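You operate a simulated robot arm through the tools that you are given. There is no shell and no other tool.

Carry out the task below with a simulated robot arm. There is one attempt and no reset: what you move stays moved.

TASK
Put things in order on the top of the narrow bench. At the end: the grey token (marked "WALNUTS") from the top of the narrow bench stands on top of the beige medium layer pad; the silver tall steel cup stands where the grey token stood; the silver table weight (marked "200 g") from the top of the narrow bench stands where the brown card tube stood; the beige corner guard from the top of the narrow bench stands where the silver tall steel cup stood; the brown card tube from the top of the narrow bench stands where the beige corner guard stood; whatever was shut is shut again. Leave all else as you found it, and nothing knocked over.

It is judged by the outcome, as a careful person would: the job done as asked, and still so three seconds after it is handed in. It fails if anything else is knocked over, pushed out of place, dropped, spilled or broken.

THE ROBOT
A 6-joint arm with a two-finger gripper, fixed in place. Base frame: the origin is at the foot of the arm, x ahead of it, y to its left, z up; the work surface is at about z = 0.839. Lengths are in m, angles in rad, forces in N, time in s.
With the tool pointing down near the work surface it reaches from about 0.12 to 0.68 m from the base axis. Its first joint turns from -1.152 to 1.152 rad. Payload 2.45 kg.
Tool frame: the origin (TCP) lies between the finger pads and is the grasp point; the fingertips stand 0.03 m ahead of it; z points along the fingers, y is the line along which they close. Largest opening 0.106 m; the body of the gripper starts 0.079 m behind the TCP.
Orientation is told as [roll, pitch, yaw] about the base's x, y, z axes, in that order, counted from this pose: with the fingers straight down and closing along the base's y, the tool's x points along the base's -x, its y along +y and its z along -z.

THE INTERFACE
- The arm moves only by the tool jog_arm. Its argument "steps" is a list of rows, each an object (a shift or turn left out is 0, a gripper value left out holds the last) with "rot": the turn, a rotation vector about the base's x, y, z in rad, a list of three; "delta_pos": the shift along the base's x, y, z in mm, a list of three; "grip": the closure, from 0 (fully open) to 1 (shut). In form: [{"rot": [rx, ry, rz], "delta_pos": [tx, ty, tz], "grip": grip}, ...]. A call has 1 to 20 rows; each row is the pose to reach, as a shift and turn from the pose commanded when the call began. Each row takes 0.2 s and may step no farther than 0.05 m and 0.15 rad from the row before; otherwise, or with a gripper value out of range, the whole call is refused. Where a pose cannot be reached the arm comes as near as it can. A force on the tool above 40 N (or 10 N above the force at the start of the call, whichever is more), or a blocked arm, ends the call early, and 0.2 s more pass. The fingers move at their own pace (about 0.153 m/s each) and stop on an object; they squeeze with about 35 N. The grip force told is the motor's: it shows also when the fingers shut on nothing. Time passes only in rows, and 0.2 s behind the last, so rows that repeat a pose let the fingers close. It gives the time, the measured TCP pose, the force on the tool (base axes), the opening and the grip force at its end, in the units of the frame above (readings bear some noise), with the torque about the TCP (base axes, N m) and any sound that the robot's microphone picked up.
- Cameras (640 x 400 px; columns grow to the right, rows downward): "scene" is fixed at [0.0471, 0.3998, 1.4233]; the picture's right is [-0.86, -0.51, 0.00], its down [-0.21, 0.34, -0.92] and it looks along [0.47, -0.79, -0.40] (base axes); focal length 355 px, centre (320, 200). "wrist" rides on the gripper at [0.076, -0.002, -0.106] in the tool frame; the picture's right is [0.02, 1.00, 0.00], its down [-0.78, 0.02, -0.62] and it looks along [-0.62, 0.01, 0.78] (tool axes); focal length 247 px, centre (320, 200). There is no depth. A picture from a camera that has moved, and an enlarged one, comes with that camera's place and axes in the base frame and with its lens.
- get_image(camera): a new picture of that camera. It takes no simulated time.
- inspect(camera, box): a new picture of the part [left, top, right, bottom] of that camera's present view, enlarged. It takes no simulated time.
- sign_off(): hands the job in; it is judged then, once.

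Places have to be worked out from the pictures, the camera data and where the tool is seen. Open the gripper and draw the arm clear of the work before you hand the job in, unless the task says otherwise.

The tools are called as a command line: name --argument value ..., lists and objects as JSON in quotes. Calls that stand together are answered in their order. jog_arm: Moves the arm, as the interface text tells. Its arguments: {"type":"object","properties":{"steps":{"type":"array","items":{"type":"object","properties":{"rot":{"type":"array","items":{"type":"number"}},"delta_pos":{"type":"array","items":{"type":"number"}},"grip":{"type":"number"}}}}},"required":["steps"]} The other tools are called the same way: get_image (camera) takes a picture; inspect (camera, box) takes an enlarged picture of a part of a camera's view; sign_off () hands the job in.

At the start:

```text
time: 0.0
position: [0.371, -0.1049, 1.1844]
ee_rot: [0.0, -0.001, -0.001]
contact_force: [-0.1, 0.0, 0.0]
ft_torque: [-0.01, 0.0, -0.01]
opening: 0.106
grip_force: 0.1
```

scene: 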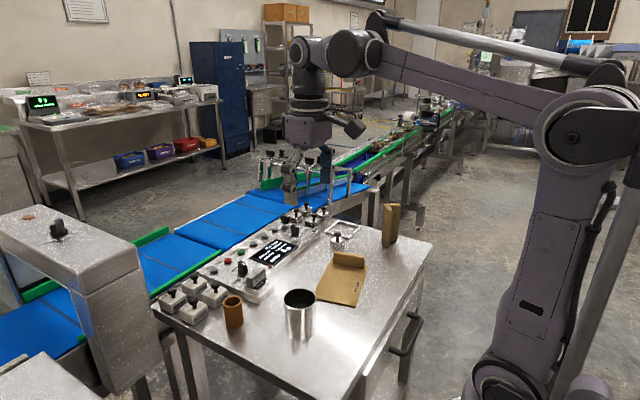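
wrist: 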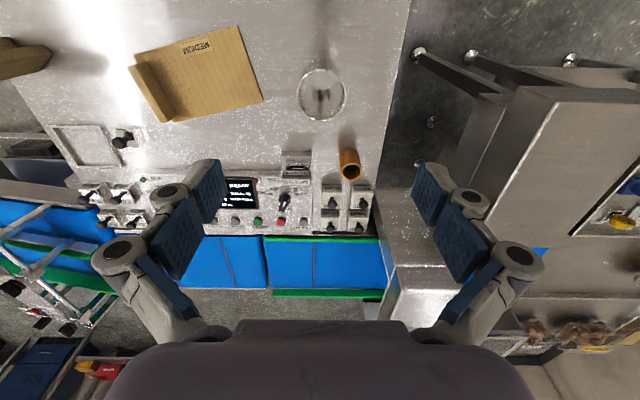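

I start by looking closely at the bench from both cameras, to identify each object and where it stands.

inspect --camera "scene" --box '[140, 190, 300, 290]'

inspect --camera "scene" --box '[260, 190, 440, 310]'

inspect --camera "scene" --box '[140, 260, 340, 390]'

inspect --camera "wrist" --box '[0, 0, 240, 150]'

inspect --camera "wrist" --box '[200, 50, 440, 240]'

```text
4.00 times, centred on (220, 240) of scene
camera zoom: at [0.0471, 0.3998, 1.4233], right [-0.86, -0.51, 0.0], down [-0.21, 0.34, -0.92], along [0.47, -0.79, -0.4], focal length 1419 px, centre (720, 40)
```

zoom: 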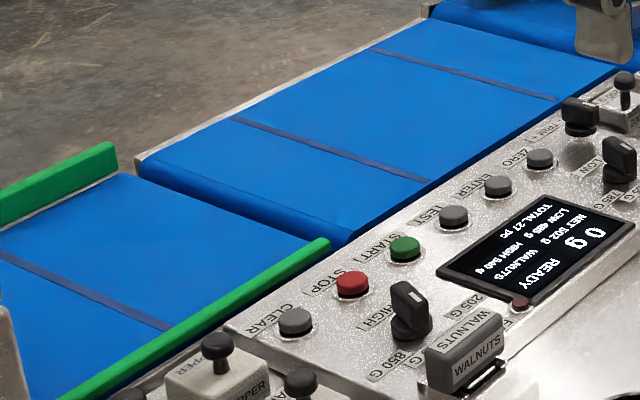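

```text
3.33 times, centred on (350, 250) of scene
camera zoom: at [0.0471, 0.3998, 1.4233], right [-0.86, -0.51, 0.0], down [-0.21, 0.34, -0.92], along [0.47, -0.79, -0.4], focal length 1182 px, centre (220, 33)
```

zoom: 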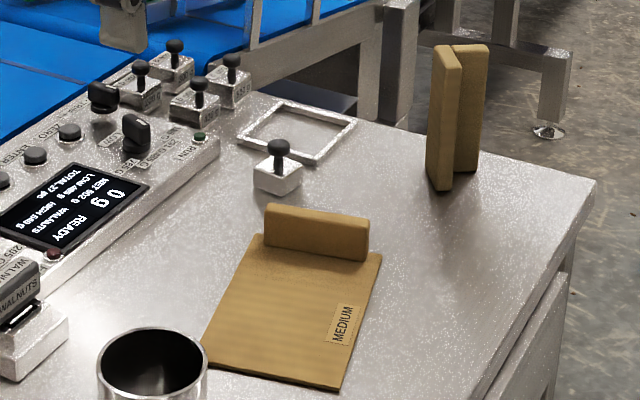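

```text
3.08 times, centred on (240, 325) of scene
camera zoom: at [0.0471, 0.3998, 1.4233], right [-0.86, -0.51, 0.0], down [-0.21, 0.34, -0.92], along [0.47, -0.79, -0.4], focal length 1091 px, centre (566, -185)
```

zoom: 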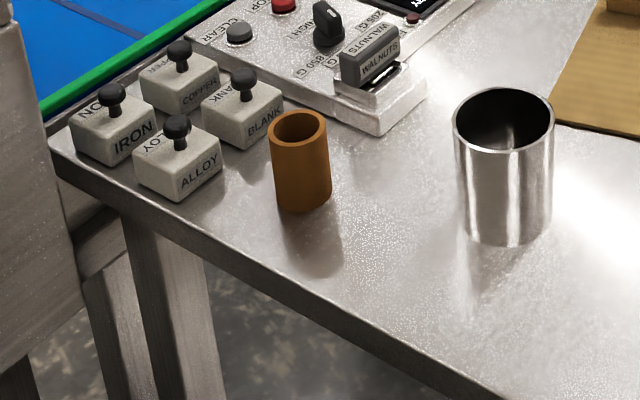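

```text
2.67 times, centred on (120, 75) of wrist
camera zoom: at [0.2947, -0.1068, 1.2909], right [-0.02, 1.0, 0.0], down [0.78, 0.02, 0.62], along [0.62, 0.01, -0.78], focal length 659 px, centre (853, 533)
```

zoom: 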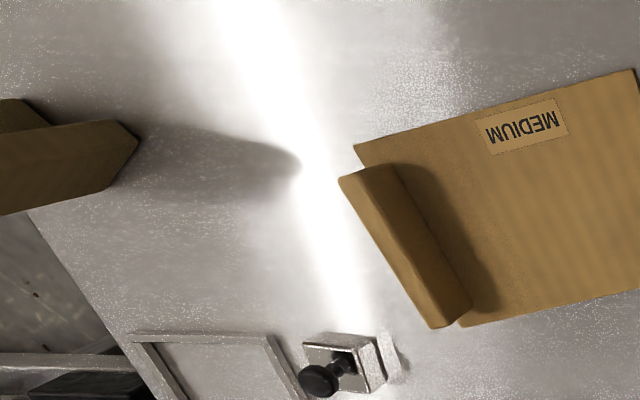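

```text
2.11 times, centred on (320, 145) of wrist
camera zoom: at [0.2947, -0.1068, 1.2909], right [-0.02, 1.0, 0.0], down [0.78, 0.02, 0.62], along [0.62, 0.01, -0.78], focal length 520 px, centre (320, 316)
```

zoom: 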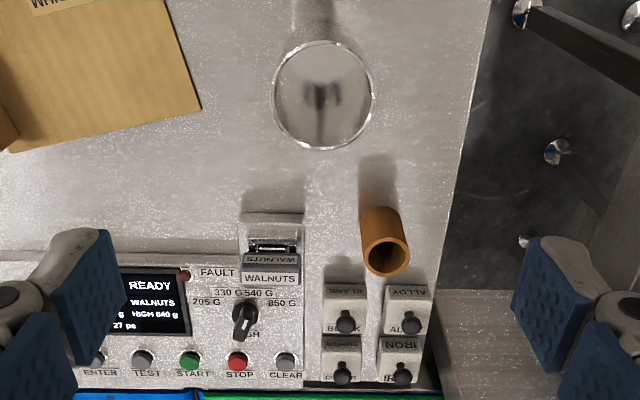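

The cup sits at about (0.39, -0.10) and the card tube at about (0.53, -0.04). I zoom in further to make out the token, the weights and the corner guard.

inspect --camera "scene" --box '[225, 255, 289, 310]'

inspect --camera "scene" --box '[280, 195, 370, 255]'

inspect --camera "scene" --box '[310, 235, 390, 310]'

inspect --camera "scene" --box '[360, 190, 450, 270]'

inspect --camera "wrist" --box '[60, 110, 180, 240]'

inspect --camera "wrist" --box '[260, 130, 330, 200]'

inspect --camera "scene" --box '[350, 280, 450, 399]'

```text
7.27 times, centred on (257, 282) of scene
camera zoom: at [0.0471, 0.3998, 1.4233], right [-0.86, -0.51, 0.0], down [-0.21, 0.34, -0.92], along [0.47, -0.79, -0.4], focal length 2579 px, centre (778, -400)
```

zoom: 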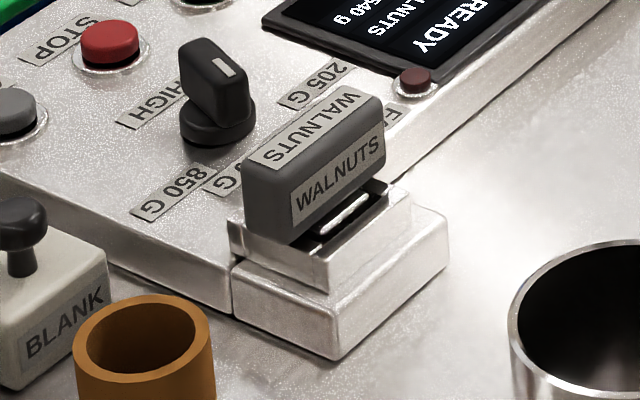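

```text
6.67 times, centred on (325, 225) of scene
camera zoom: at [0.0471, 0.3998, 1.4233], right [-0.86, -0.51, 0.0], down [-0.21, 0.34, -0.92], along [0.47, -0.79, -0.4], focal length 2364 px, centre (287, 33)
```

zoom: 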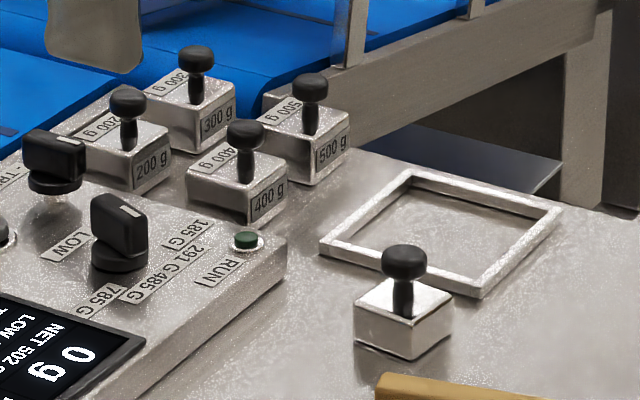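

```text
5.33 times, centred on (350, 272) of scene
camera zoom: at [0.0471, 0.3998, 1.4233], right [-0.86, -0.51, 0.0], down [-0.21, 0.34, -0.92], along [0.47, -0.79, -0.4], focal length 1892 px, centre (160, -187)
```

zoom: 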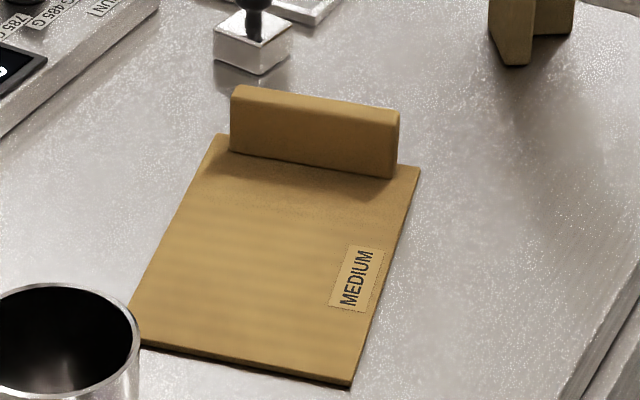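

```text
5.00 times, centred on (405, 230) of scene
camera zoom: at [0.0471, 0.3998, 1.4233], right [-0.86, -0.51, 0.0], down [-0.21, 0.34, -0.92], along [0.47, -0.79, -0.4], focal length 1773 px, centre (-105, 50)
```

zoom: 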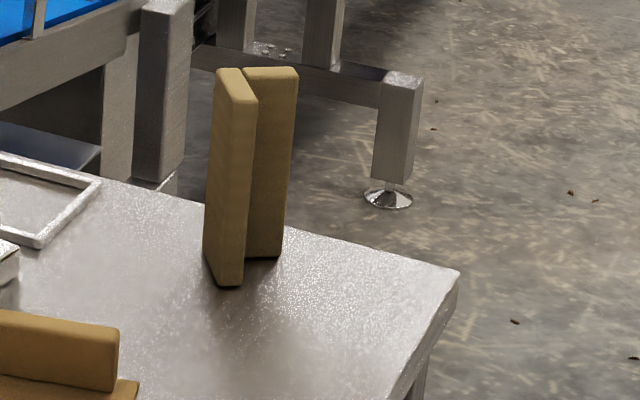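

```text
3.08 times, centred on (120, 175) of wrist
camera zoom: at [0.2947, -0.1068, 1.2909], right [-0.02, 1.0, 0.0], down [0.78, 0.02, 0.62], along [0.62, 0.01, -0.78], focal length 760 px, centre (935, 277)
```

zoom: 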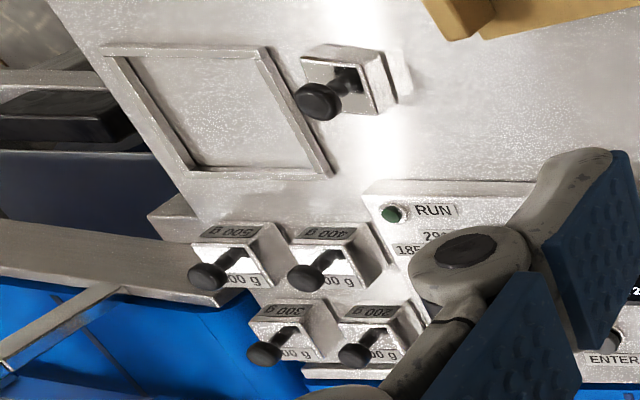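

```text
5.71 times, centred on (295, 165) of wrist
camera zoom: at [0.2947, -0.1068, 1.2909], right [-0.02, 1.0, 0.0], down [0.78, 0.02, 0.62], along [0.62, 0.01, -0.78], focal length 1411 px, centre (463, 400)
```

zoom: 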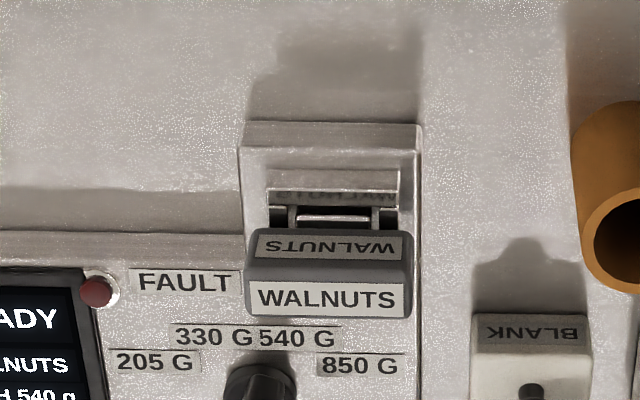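

```text
3.36 times, centred on (400, 340) of scene
camera zoom: at [0.0471, 0.3998, 1.4233], right [-0.86, -0.51, 0.0], down [-0.21, 0.34, -0.92], along [0.47, -0.79, -0.4], focal length 1192 px, centre (51, -269)
```

zoom: 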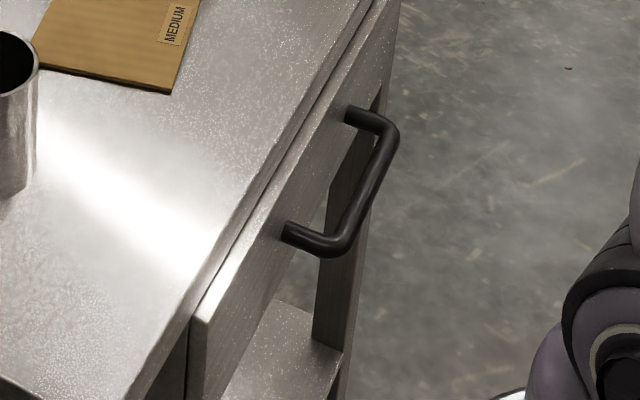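

The token sits on a small pedestal beside the panel. The lone weight near the frame, about (0.49, -0.46), shows no label from here, and the cluster weights look out of reach. I move the wrist camera over there to read the labels.

jog_arm --steps '[{"delta_pos": [5, -48, 0]}, {"delta_pos": [10, -96, 0]}, {"delta_pos": [15, -144, 0]}, {"delta_pos": [20, -192, 0]}, {"delta_pos": [25, -240, 0]}, {"delta_pos": [29, -285, -20]}, {"delta_pos": [29, -295, -35]}, {"delta_pos": [29, -295, -35]}]'

get_image --camera "wrist"

get_image --camera "scene"

```text
time: 1.8
position: [0.3986, -0.4014, 1.1476]
ee_rot: [0.0, -0.003, 0.002]
contact_force: [-0.3, 0.5, -0.6]
ft_torque: [-0.02, 0.02, -0.01]
opening: 0.1058
grip_force: 0.1
```

```text
taken
camera wrist: at [0.3228, -0.4037, 1.2549], right [-0.02, 1.0, 0.0], down [0.78, 0.02, 0.62], along [0.62, 0.01, -0.78], focal length 247 px, centre (320, 200)
```

wrist: 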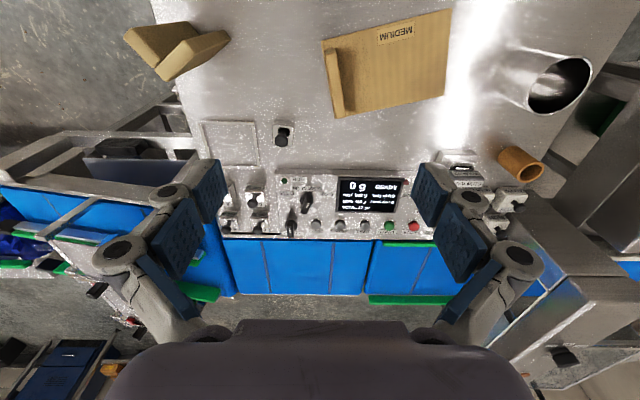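

```text
taken
```

scene: 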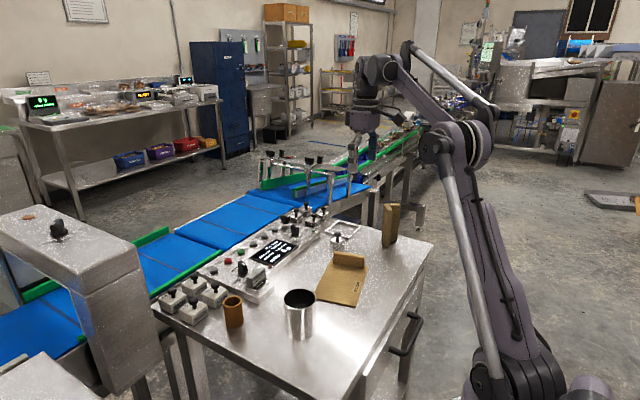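

I zoom on the weights, the guard and the pad from this new viewpoint.

inspect --camera "wrist" --box '[190, 105, 320, 240]'

inspect --camera "wrist" --box '[110, 0, 250, 90]'

inspect --camera "wrist" --box '[300, 0, 460, 125]'

inspect --camera "wrist" --box '[420, 130, 560, 240]'

inspect --camera "wrist" --box '[260, 110, 310, 150]'

```text
2.96 times, centred on (255, 172) of wrist
camera zoom: at [0.3228, -0.4037, 1.2549], right [-0.02, 1.0, 0.0], down [0.78, 0.02, 0.62], along [0.62, 0.01, -0.78], focal length 732 px, centre (513, 282)
```

zoom: 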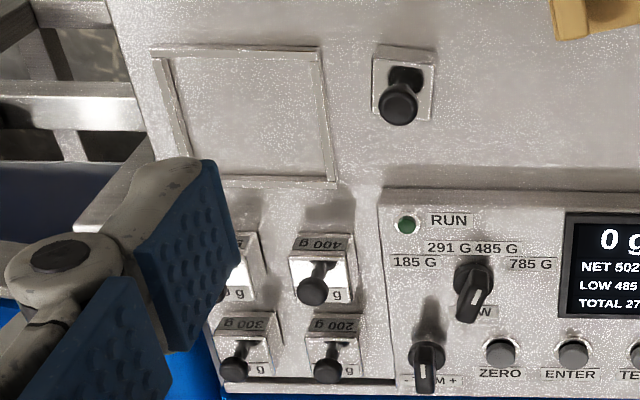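

```text
4.44 times, centred on (180, 45) of wrist
camera zoom: at [0.3228, -0.4037, 1.2549], right [-0.02, 1.0, 0.0], down [0.78, 0.02, 0.62], along [0.62, 0.01, -0.78], focal length 1098 px, centre (942, 889)
```

zoom: 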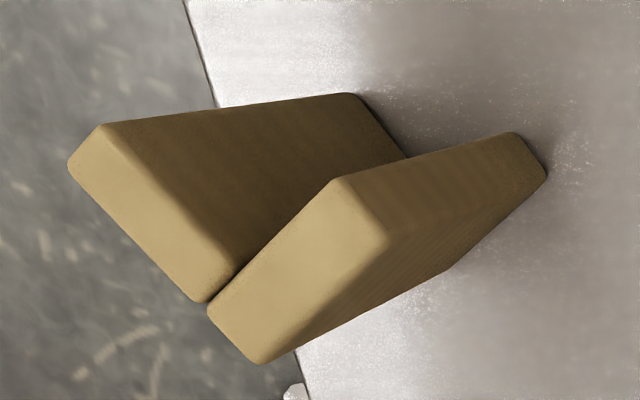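

```text
3.20 times, centred on (380, 62) of wrist
camera zoom: at [0.3228, -0.4037, 1.2549], right [-0.02, 1.0, 0.0], down [0.78, 0.02, 0.62], along [0.62, 0.01, -0.78], focal length 790 px, centre (128, 640)
```

zoom: 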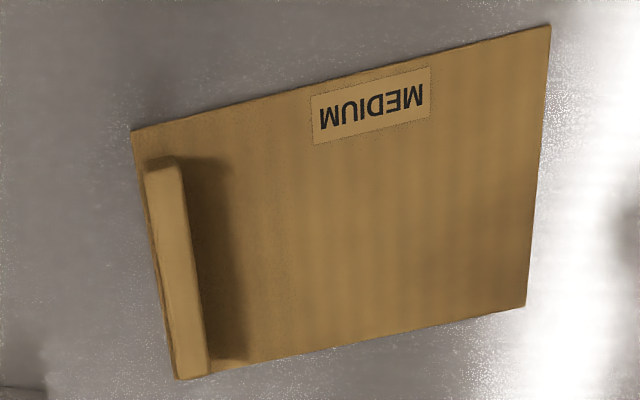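

```text
3.64 times, centred on (490, 185) of wrist
camera zoom: at [0.3228, -0.4037, 1.2549], right [-0.02, 1.0, 0.0], down [0.78, 0.02, 0.62], along [0.62, 0.01, -0.78], focal length 898 px, centre (-298, 254)
```

zoom: 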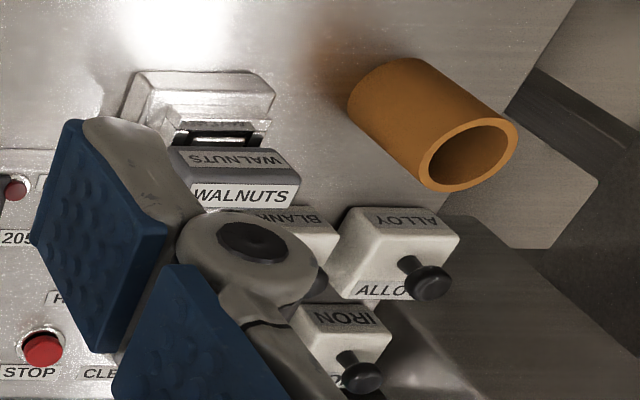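

```text
10.00 times, centred on (285, 130) of wrist
camera zoom: at [0.3228, -0.4037, 1.2549], right [-0.02, 1.0, 0.0], down [0.78, 0.02, 0.62], along [0.62, 0.01, -0.78], focal length 2470 px, centre (670, 900)
```

zoom: 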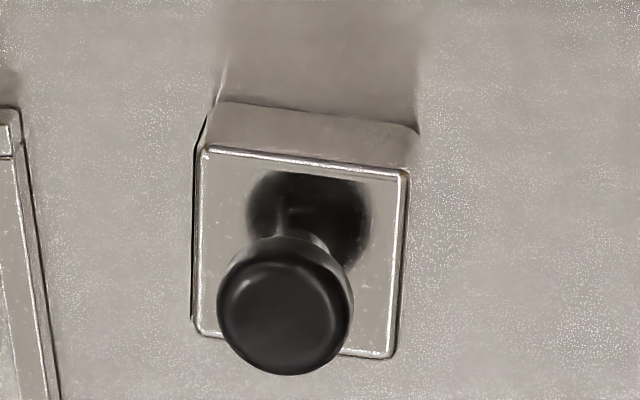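

From here the lone weight shows no label on the top or the two near sides. I turn the tool so the camera can see its far faces, staying well above everything.

jog_arm --steps '[{"rot": [0, 0, 0.147], "delta_pos": [0, 0, 0]}, {"rot": [0, 0, 0.294], "delta_pos": [0, 0, 0]}, {"rot": [0, 0, 0.441], "delta_pos": [0, 0, 0]}, {"rot": [0, 0, 0.588], "delta_pos": [0, 0, 0]}, {"rot": [0, 0, 0.735], "delta_pos": [0, 0, 0]}, {"rot": [0, 0, 0.882], "delta_pos": [0, 0, 0]}, {"rot": [0, 0, 1.029], "delta_pos": [10, -10, 0]}, {"rot": [0, 0, 1.176], "delta_pos": [20, -20, -10]}, {"rot": [0, 0, 1.323], "delta_pos": [30, -30, -20]}, {"rot": [0, 0, 1.47], "delta_pos": [40, -35, -30]}, {"rot": [0, 0, 1.617], "delta_pos": [50, -40, -40]}, {"rot": [0, 0, 1.764], "delta_pos": [60, -45, -50]}, {"rot": [0, 0, 1.911], "delta_pos": [70, -50, -60]}, {"rot": [0, 0, 2.058], "delta_pos": [80, -52, -70]}, {"rot": [0, 0, 2.205], "delta_pos": [85, -52, -85]}, {"rot": [0, 0, 2.35], "delta_pos": [85, -52, -100]}]'

get_image --camera "wrist"

get_image --camera "scene"

```text
time: 5.2
position: [0.4878, -0.4313, 1.0493]
ee_rot: [0.006, -0.002, 2.287]
contact_force: [0.4, 0.0, 0.4]
ft_torque: [0.02, 0.01, -0.03]
opening: 0.106
grip_force: 0.0
out of reach, approached as far as the arm can: row 11, 12, 13, 14, 15, 16
```

```text
taken
camera wrist: at [0.5397, -0.4887, 1.1557], right [-0.74, -0.67, 0.01], down [-0.52, 0.58, 0.62], along [-0.42, 0.46, -0.78], focal length 247 px, centre (320, 200)
```

wrist: 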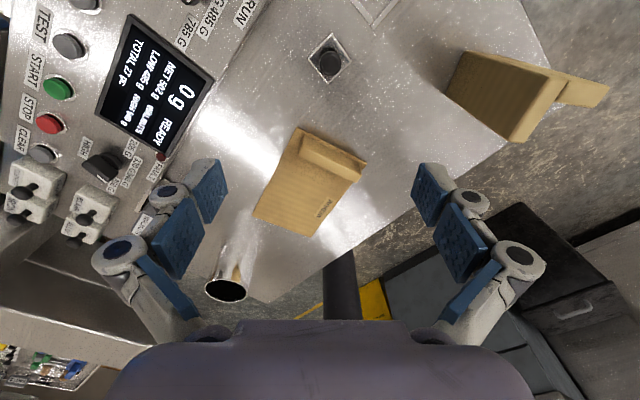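

```text
taken
```

scene: 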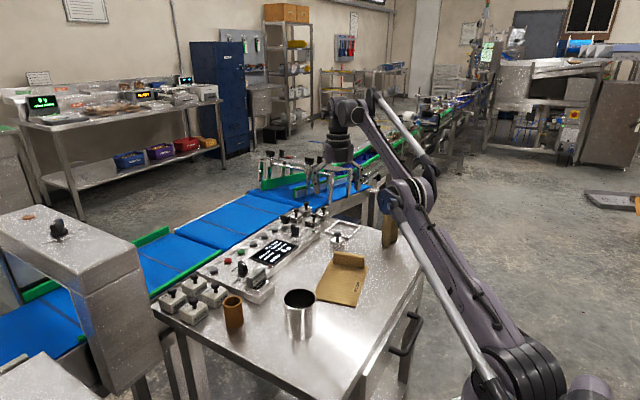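

I zoom on the lone weight from the far side.

inspect --camera "wrist" --box '[300, 30, 360, 90]'

inspect --camera "wrist" --box '[240, 120, 380, 245]'

inspect --camera "wrist" --box '[430, 30, 620, 150]'

```text
6.67 times, centred on (330, 60) of wrist
camera zoom: at [0.5397, -0.4887, 1.1557], right [-0.74, -0.67, 0.01], down [-0.52, 0.58, 0.62], along [-0.42, 0.46, -0.78], focal length 1646 px, centre (253, 1133)
```

zoom: 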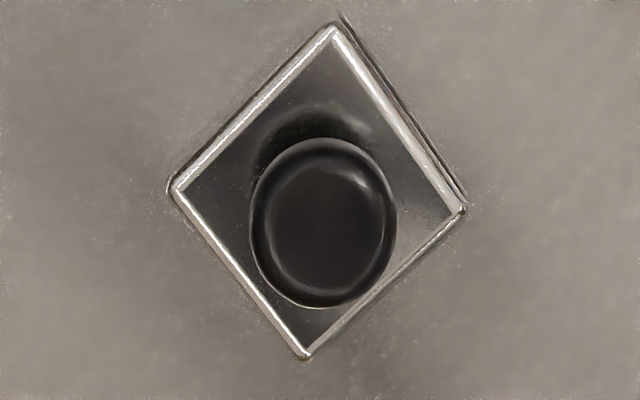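

```text
3.20 times, centred on (310, 182) of wrist
camera zoom: at [0.5397, -0.4887, 1.1557], right [-0.74, -0.67, 0.01], down [-0.52, 0.58, 0.62], along [-0.42, 0.46, -0.78], focal length 790 px, centre (352, 256)
```

zoom: 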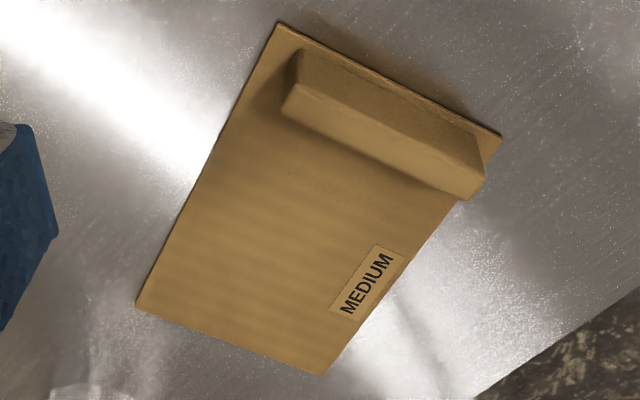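

```text
3.33 times, centred on (525, 90) of wrist
camera zoom: at [0.5397, -0.4887, 1.1557], right [-0.74, -0.67, 0.01], down [-0.52, 0.58, 0.62], along [-0.42, 0.46, -0.78], focal length 823 px, centre (-363, 567)
```

zoom: 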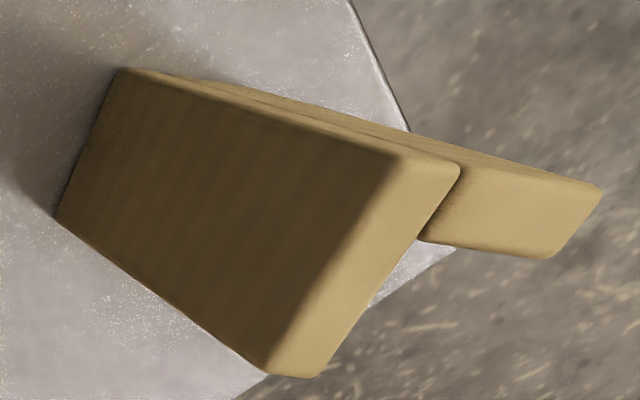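

The top of the lone weight is plain, but its +x and -y faces are still hardly visible. I swing the camera round to the outer side, looking back, at a lower angle.

jog_arm --steps '[{"rot": [0, 0, 0.1], "delta_pos": [0, 15, 0]}, {"rot": [0, 0, 0.24], "delta_pos": [0, 40, 0]}, {"rot": [0, 0, 0.38], "delta_pos": [10, 70, 0]}, {"rot": [0, 0, 0.52], "delta_pos": [20, 90, 0]}, {"rot": [0, 0, 0.66], "delta_pos": [30, 100, 0]}, {"rot": [0, 0, 0.8], "delta_pos": [40, 110, 0]}, {"rot": [0, 0, 0.94], "delta_pos": [46, 113, -10]}, {"rot": [0, 0, 1.08], "delta_pos": [46, 113, -20]}, {"rot": [0, 0, 1.22], "delta_pos": [46, 113, -30]}, {"rot": [0, 0, 1.36], "delta_pos": [46, 113, -40]}, {"rot": [0, 0, 1.5], "delta_pos": [46, 113, -45]}]'

get_image --camera "wrist"

get_image --camera "scene"

```text
time: 7.6
position: [0.5782, -0.2001, 1.05]
ee_rot: [0.061, 0.01, 2.7]
contact_force: [0.4, 0.6, -0.4]
ft_torque: [0.0, 0.0, -0.02]
opening: 0.106
grip_force: 0.1
out of reach, approached as far as the arm can: row 1, 2, 3, 4, 5, 6, 7, 8, 9, 10, 11
```

```text
taken
camera wrist: at [0.6506, -0.2251, 1.157], right [-0.41, -0.91, 0.06], down [-0.71, 0.36, 0.61], along [-0.58, 0.21, -0.79], focal length 247 px, centre (320, 200)
```

wrist: 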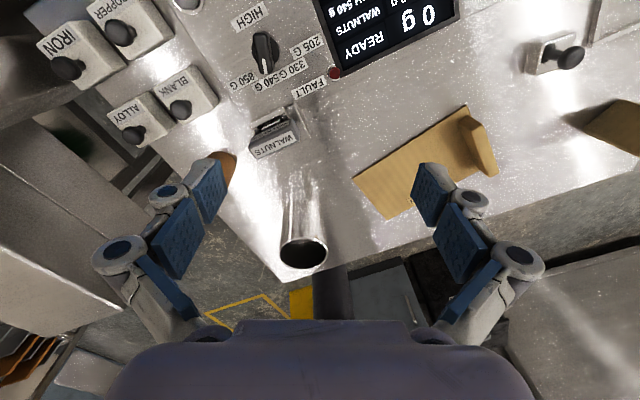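

```text
taken
```

scene: 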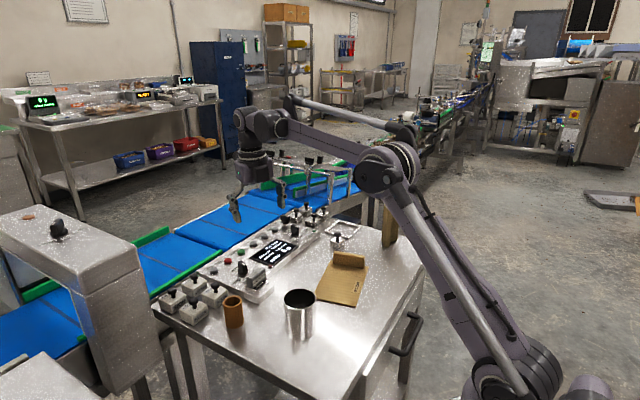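

The wrist's roll limit stopped the turn, but from here the lone weight's +x face and the back of the token are visible. I zoom on both.

inspect --camera "wrist" --box '[515, 25, 605, 85]'

inspect --camera "wrist" --box '[235, 90, 325, 165]'

inspect --camera "wrist" --box '[340, 90, 510, 225]'

inspect --camera "wrist" --box '[30, 0, 240, 150]'

```text
6.67 times, centred on (560, 55) of wrist
camera zoom: at [0.6506, -0.2251, 1.157], right [-0.41, -0.91, 0.06], down [-0.71, 0.36, 0.61], along [-0.58, 0.21, -0.79], focal length 1646 px, centre (-1280, 1167)
```

zoom: 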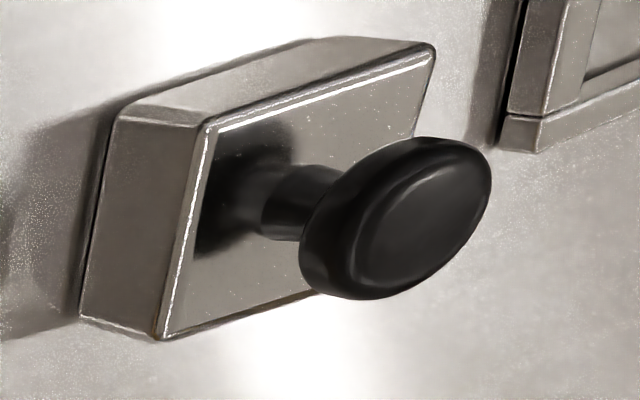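

```text
5.33 times, centred on (280, 128) of wrist
camera zoom: at [0.6506, -0.2251, 1.157], right [-0.41, -0.91, 0.06], down [-0.71, 0.36, 0.61], along [-0.58, 0.21, -0.79], focal length 1317 px, centre (533, 587)
```

zoom: 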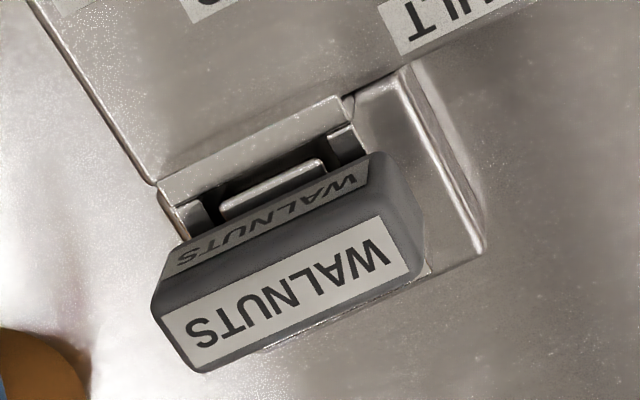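

```text
2.96 times, centred on (425, 158) of wrist
camera zoom: at [0.6506, -0.2251, 1.157], right [-0.41, -0.91, 0.06], down [-0.71, 0.36, 0.61], along [-0.58, 0.21, -0.79], focal length 732 px, centre (9, 326)
```

zoom: 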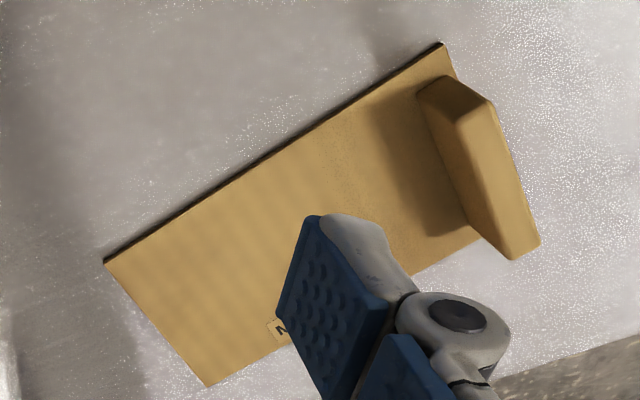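

```text
2.67 times, centred on (135, 75) of wrist
camera zoom: at [0.6506, -0.2251, 1.157], right [-0.41, -0.91, 0.06], down [-0.71, 0.36, 0.61], along [-0.58, 0.21, -0.79], focal length 659 px, centre (813, 533)
```

zoom: 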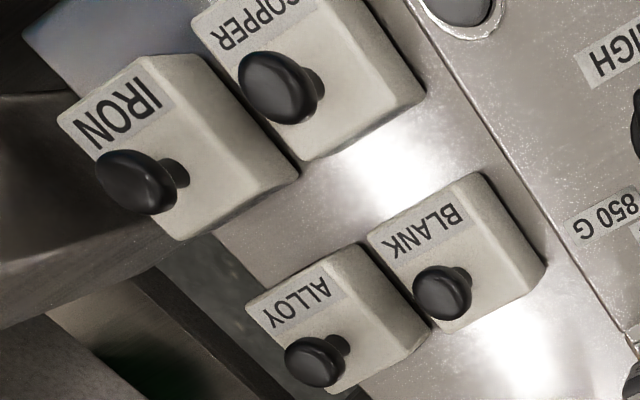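

The lone weight is plain on its top, +x, -x and +y faces, so the "200 g" weight seems to be the one in the cluster at about (0.70, -0.53). I turn back from the roll limit and see how the commanded pose relates to the measured one.

jog_arm --steps '[{"rot": [0, 0, -0.14]}, {"rot": [0, 0, -0.28]}, {"rot": [0, 0, -0.42]}]'

```text
time: 8.4
position: [0.5777, -0.203, 1.0501]
ee_rot: [0.059, 0.011, 2.277]
contact_force: [0.1, 0.6, 0.1]
ft_torque: [0.0, -0.03, 0.0]
opening: 0.1061
grip_force: 0.1
```

The reference is the pose actually reached, so I correct the small residual roll first and then move over to look at the weight's -y face.

jog_arm --steps '[{"rot": [0.0467, -0.0378, 0], "delta_pos": [-20, -30, 10]}, {"rot": [0.0467, -0.0378, 0], "delta_pos": [-40, -60, 20]}, {"rot": [0.0467, -0.0378, 0], "delta_pos": [-60, -97, 30]}]'

jog_arm --steps '[{"rot": [0, 0, -0.14], "delta_pos": [-15, -30, 0]}, {"rot": [0, 0, -0.28], "delta_pos": [-30, -60, 0]}, {"rot": [0, 0, -0.42], "delta_pos": [-50, -90, 0]}, {"rot": [0, 0, -0.56], "delta_pos": [-75, -120, 0]}, {"rot": [0, 0, -0.7], "delta_pos": [-95, -160, -10]}, {"rot": [0, 0, -0.7], "delta_pos": [-98, -190, -20]}]'

get_image --camera "wrist"

```text
time: 9.2
position: [0.5201, -0.303, 1.0816]
ee_rot: [0.0, 0.0, 2.281]
contact_force: [0.3, 0.4, 0.3]
ft_torque: [-0.01, 0.01, 0.01]
opening: 0.1059
grip_force: 0.1
```

```text
time: 10.6
position: [0.42, -0.4917, 1.06]
ee_rot: [0.003, 0.0, 1.578]
contact_force: [1.3, -0.1, -0.3]
ft_torque: [0.01, 0.02, 0.02]
opening: 0.1062
grip_force: 0.1
```

```text
taken
camera wrist: at [0.4228, -0.5679, 1.1668], right [-1.0, -0.03, 0.0], down [-0.02, 0.78, 0.62], along [-0.02, 0.62, -0.78], focal length 247 px, centre (320, 200)
```

wrist: 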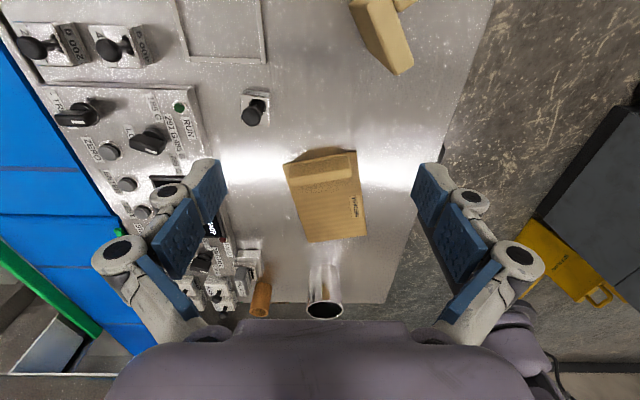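

inspect --camera "wrist" --box '[225, 75, 285, 135]'

inspect --camera "wrist" --box '[0, 0, 200, 130]'

inspect --camera "wrist" --box '[270, 130, 380, 250]'

```text
6.67 times, centred on (255, 105) of wrist
camera zoom: at [0.4228, -0.5679, 1.1668], right [-1.0, -0.03, 0.0], down [-0.02, 0.78, 0.62], along [-0.02, 0.62, -0.78], focal length 1646 px, centre (753, 833)
```

zoom: 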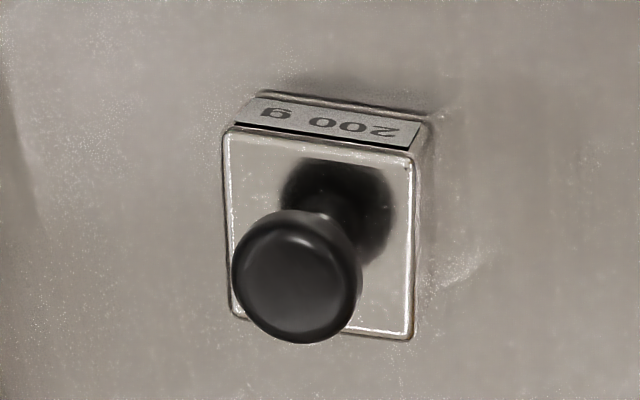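

```text
3.08 times, centred on (100, 65) of wrist
camera zoom: at [0.4228, -0.5679, 1.1668], right [-1.0, -0.03, 0.0], down [-0.02, 0.78, 0.62], along [-0.02, 0.62, -0.78], focal length 760 px, centre (997, 615)
```

zoom: 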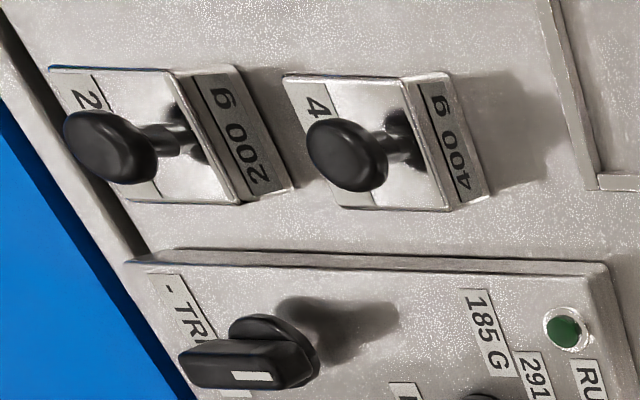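

```text
3.33 times, centred on (325, 190) of wrist
camera zoom: at [0.4228, -0.5679, 1.1668], right [-1.0, -0.03, 0.0], down [-0.02, 0.78, 0.62], along [-0.02, 0.62, -0.78], focal length 823 px, centre (303, 233)
```

zoom: 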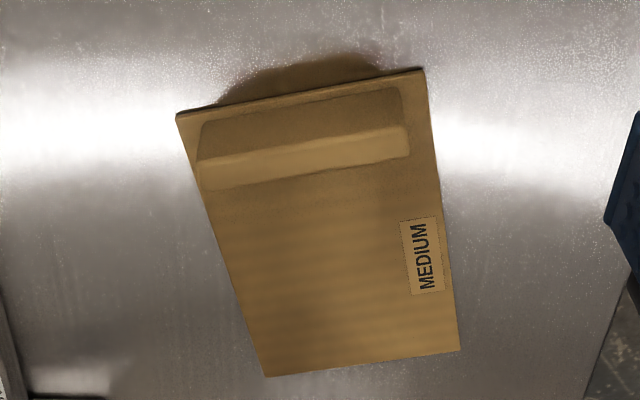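

The lone weight does carry "200 g" on its -y face. It stands by itself in reach at about (0.497, -0.465), so it is the one to move, and the fixture's set in the cluster stays put. I go to look at the token and its holder from close by.

jog_arm --steps '[{"rot": [0, 0, -0.145], "delta_pos": [0, 30, 10]}, {"rot": [0, 0, -0.29], "delta_pos": [0, 60, 10]}, {"rot": [0, 0, -0.435], "delta_pos": [0, 90, 10]}, {"rot": [0, 0, -0.58], "delta_pos": [5, 120, 10]}, {"rot": [0, 0, -0.725], "delta_pos": [10, 150, 10]}, {"rot": [0, 0, -0.87], "delta_pos": [20, 180, 10]}, {"rot": [0, 0, -1.015], "delta_pos": [30, 210, 5]}, {"rot": [0, 0, -1.16], "delta_pos": [40, 240, 0]}, {"rot": [0, 0, -1.305], "delta_pos": [50, 270, -10]}, {"rot": [0, 0, -1.45], "delta_pos": [55, 305, -20]}, {"rot": [0, 0, -1.575], "delta_pos": [60, 342, -30]}, {"rot": [0, 0, -1.575], "delta_pos": [60, 342, -30]}]'

get_image --camera "wrist"

inspect --camera "wrist" --box '[240, 90, 400, 215]'

```text
time: 13.2
position: [0.4832, -0.1513, 1.0301]
ee_rot: [0.003, -0.002, 0.005]
contact_force: [0.2, 0.5, -0.7]
ft_torque: [-0.01, 0.04, 0.01]
opening: 0.106
grip_force: 0.1
```

```text
taken
camera wrist: at [0.4069, -0.153, 1.1368], right [-0.03, 1.0, 0.0], down [0.78, 0.02, 0.62], along [0.62, 0.02, -0.78], focal length 247 px, centre (320, 200)
```

wrist: 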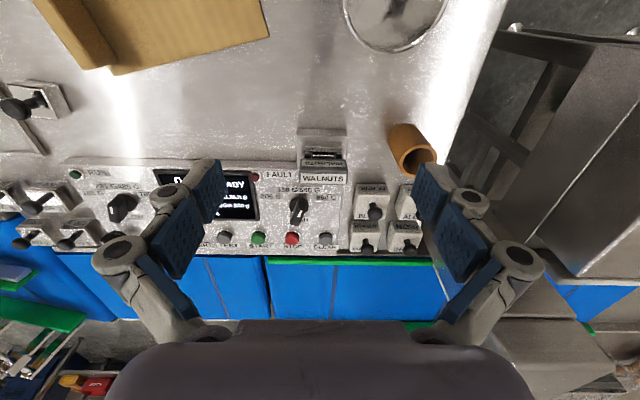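

```text
3.20 times, centred on (320, 152) of wrist
camera zoom: at [0.4069, -0.153, 1.1368], right [-0.03, 1.0, 0.0], down [0.78, 0.02, 0.62], along [0.62, 0.02, -0.78], focal length 790 px, centre (320, 352)
```

zoom: 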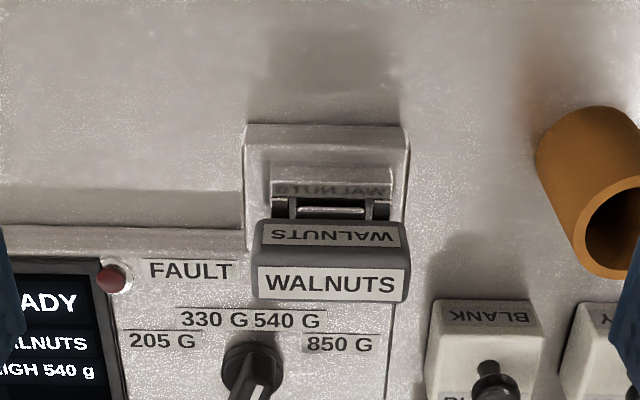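

I zoom tighter on the holder to see how the token is held.

inspect --camera "wrist" --box '[290, 120, 358, 190]'

inspect --camera "scene" --box '[238, 260, 278, 308]'

```text
5.71 times, centred on (324, 155) of wrist
camera zoom: at [0.4069, -0.153, 1.1368], right [-0.03, 1.0, 0.0], down [0.78, 0.02, 0.62], along [0.62, 0.02, -0.78], focal length 1411 px, centre (297, 457)
```

zoom: 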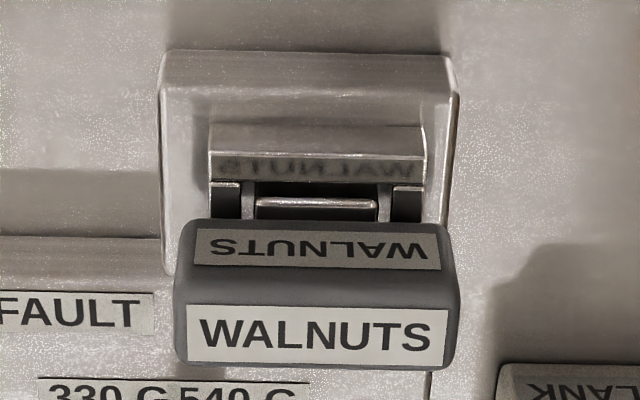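

```text
8.33 times, centred on (258, 284) of scene
camera zoom: at [0.047, 0.3998, 1.4233], right [-0.86, -0.51, 0.0], down [-0.21, 0.34, -0.92], along [0.47, -0.79, -0.4], focal length 2955 px, centre (837, -500)
```

zoom: 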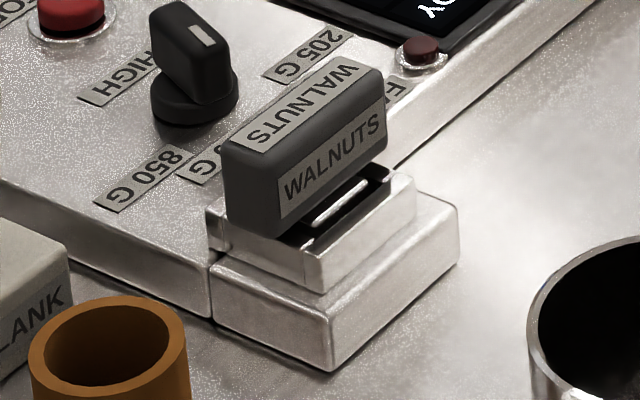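

The token is a small block (about 55 mm wide along y, top at about z = 0.91) standing in a shallow pocket on a pedestal at about (0.556, -0.148). I hover above it with the fingers partly closed to check the alignment.

jog_arm --steps '[{"delta_pos": [36, 1, 0], "grip": 0.25}, {"delta_pos": [72, 3, -20], "grip": 0.25}, {"delta_pos": [72, 3, -40], "grip": 0.25}, {"delta_pos": [72, 3, -40], "grip": 0.25}]'

get_image --camera "wrist"

inspect --camera "wrist" --box '[240, 70, 400, 195]'

inspect --camera "scene" --box '[210, 200, 330, 310]'

```text
time: 14.2
position: [0.5542, -0.1469, 0.9919]
ee_rot: [0.002, 0.0, 0.006]
contact_force: [0.2, 0.3, -0.2]
ft_torque: [0.04, -0.01, 0.0]
opening: 0.0797
grip_force: 0.0
```

```text
taken
camera wrist: at [0.4773, -0.1486, 1.0979], right [-0.03, 1.0, 0.0], down [0.78, 0.02, 0.62], along [0.62, 0.02, -0.78], focal length 247 px, centre (320, 200)
```

wrist: 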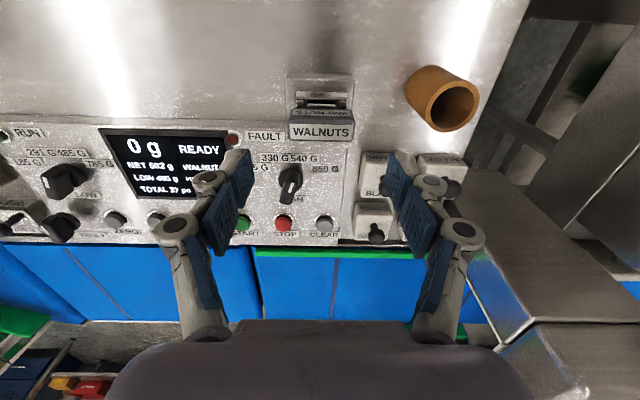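

```text
3.20 times, centred on (320, 132) of wrist
camera zoom: at [0.4773, -0.1486, 1.0979], right [-0.03, 1.0, 0.0], down [0.78, 0.02, 0.62], along [0.62, 0.02, -0.78], focal length 790 px, centre (320, 416)
```

zoom: 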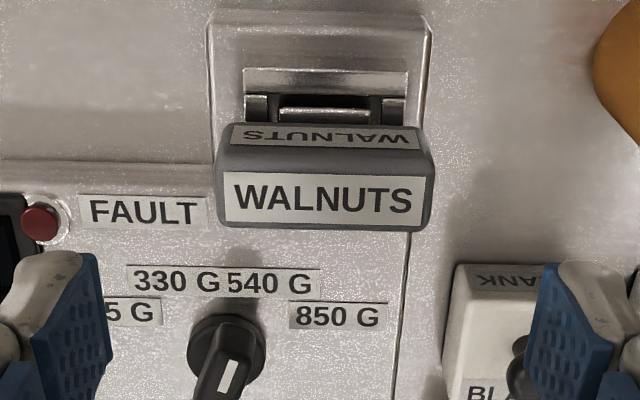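

```text
3.64 times, centred on (270, 255) of scene
camera zoom: at [0.0471, 0.3998, 1.4233], right [-0.86, -0.51, 0.0], down [-0.21, 0.34, -0.92], along [0.47, -0.79, -0.4], focal length 1290 px, centre (502, 0)
```

zoom: 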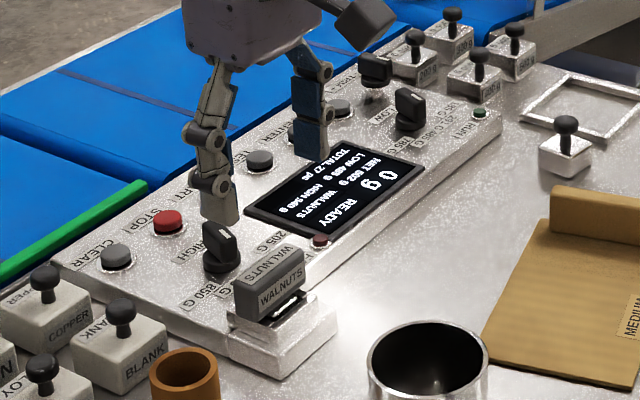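

The token is centred about 2 mm ahead in x and 1 mm in y. I descend until the fingertips are just above the pocket, then close on the token's ends.

jog_arm --steps '[{"delta_pos": [2, 1, -30], "grip": 0.25}, {"delta_pos": [2, 1, -60], "grip": 0.25}, {"delta_pos": [2, 1, -78], "grip": 0.25}, {"delta_pos": [2, 1, -86], "grip": 0.25}, {"delta_pos": [2, 1, -86], "grip": 0.25}]'

inspect --camera "wrist" --box '[220, 100, 420, 260]'

inspect --camera "scene" --box '[210, 230, 310, 310]'

```text
time: 15.4
position: [0.5543, -0.1456, 0.9049]
ee_rot: [0.003, 0.001, 0.005]
contact_force: [-0.7, -0.7, 0.8]
ft_torque: [0.01, 0.01, -0.01]
opening: 0.0792
grip_force: 0.0
```

```text
2.50 times, centred on (320, 180) of wrist
camera zoom: at [0.4792, -0.1479, 1.0111], right [-0.03, 1.0, 0.0], down [0.78, 0.02, 0.62], along [0.62, 0.02, -0.78], focal length 617 px, centre (320, 250)
```

zoom: 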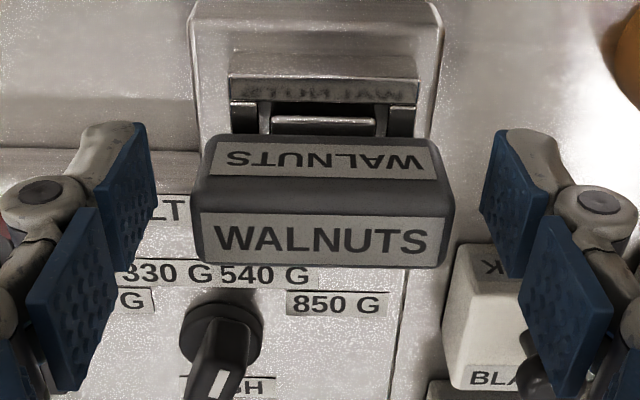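

```text
5.00 times, centred on (260, 270) of scene
camera zoom: at [0.0471, 0.3998, 1.4233], right [-0.86, -0.51, 0.0], down [-0.21, 0.34, -0.92], along [0.47, -0.79, -0.4], focal length 1773 px, centre (620, -150)
```

zoom: 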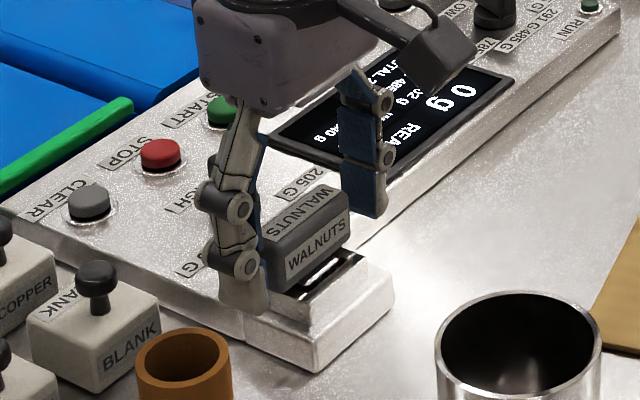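

The fingers flank the token evenly. I close on it.

jog_arm --steps '[{"delta_pos": [0, 0, 0], "grip": 0.6}, {"delta_pos": [0, 0, 0], "grip": 1.0}, {"delta_pos": [0, 0, 0], "grip": 1.0}]'

inspect --camera "wrist" --box '[220, 100, 420, 260]'

```text
time: 16.2
position: [0.5545, -0.1453, 0.9049]
ee_rot: [0.002, 0.0, 0.006]
contact_force: [0.9, -0.5, -0.1]
ft_torque: [-0.02, 0.02, 0.0]
opening: 0.055
grip_force: 35.1
```

```text
2.50 times, centred on (320, 180) of wrist
camera zoom: at [0.4791, -0.148, 1.0113], right [-0.03, 1.0, 0.0], down [0.78, 0.02, 0.62], along [0.62, 0.02, -0.78], focal length 617 px, centre (320, 250)
```

zoom: 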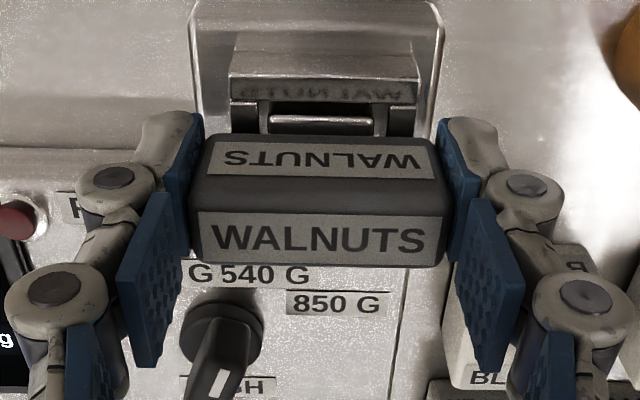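

The fingers hold the token at 0.055 m with 35 N. I lift it slowly straight out of the pocket and look.

jog_arm --steps '[{"delta_pos": [0, 0, 4]}, {"delta_pos": [0, 0, 10]}, {"delta_pos": [0, 0, 25]}, {"delta_pos": [0, 0, 50]}, {"delta_pos": [0, 0, 80]}, {"delta_pos": [0, 0, 80]}]'

inspect --camera "wrist" --box '[220, 80, 420, 260]'

inspect --camera "scene" --box '[210, 210, 310, 310]'

```text
time: 17.6
position: [0.5553, -0.1459, 0.9853]
ee_rot: [0.001, -0.001, 0.003]
contact_force: [-0.4, -0.5, -0.4]
ft_torque: [-0.01, -0.03, 0.02]
opening: 0.055
grip_force: 34.8
```

```text
2.22 times, centred on (320, 170) of wrist
camera zoom: at [0.4789, -0.1484, 1.0924], right [-0.03, 1.0, 0.0], down [0.78, 0.02, 0.62], along [0.62, 0.02, -0.78], focal length 549 px, centre (320, 267)
```

zoom: 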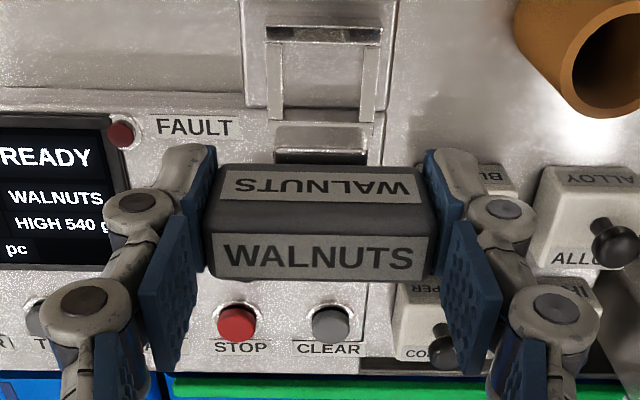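

```text
4.00 times, centred on (260, 260) of scene
camera zoom: at [0.0471, 0.3998, 1.4233], right [-0.86, -0.51, 0.0], down [-0.21, 0.34, -0.92], along [0.47, -0.79, -0.4], focal length 1419 px, centre (560, -40)
```

zoom: 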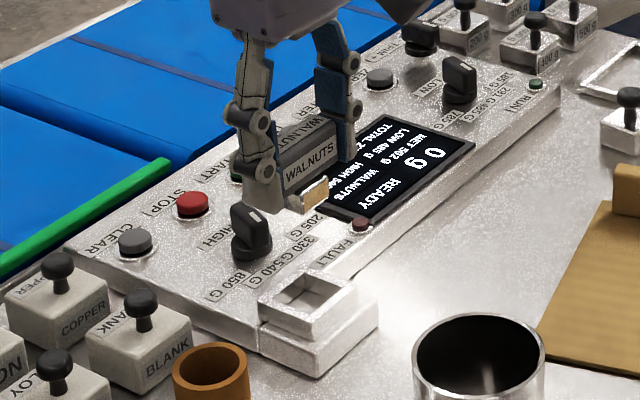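

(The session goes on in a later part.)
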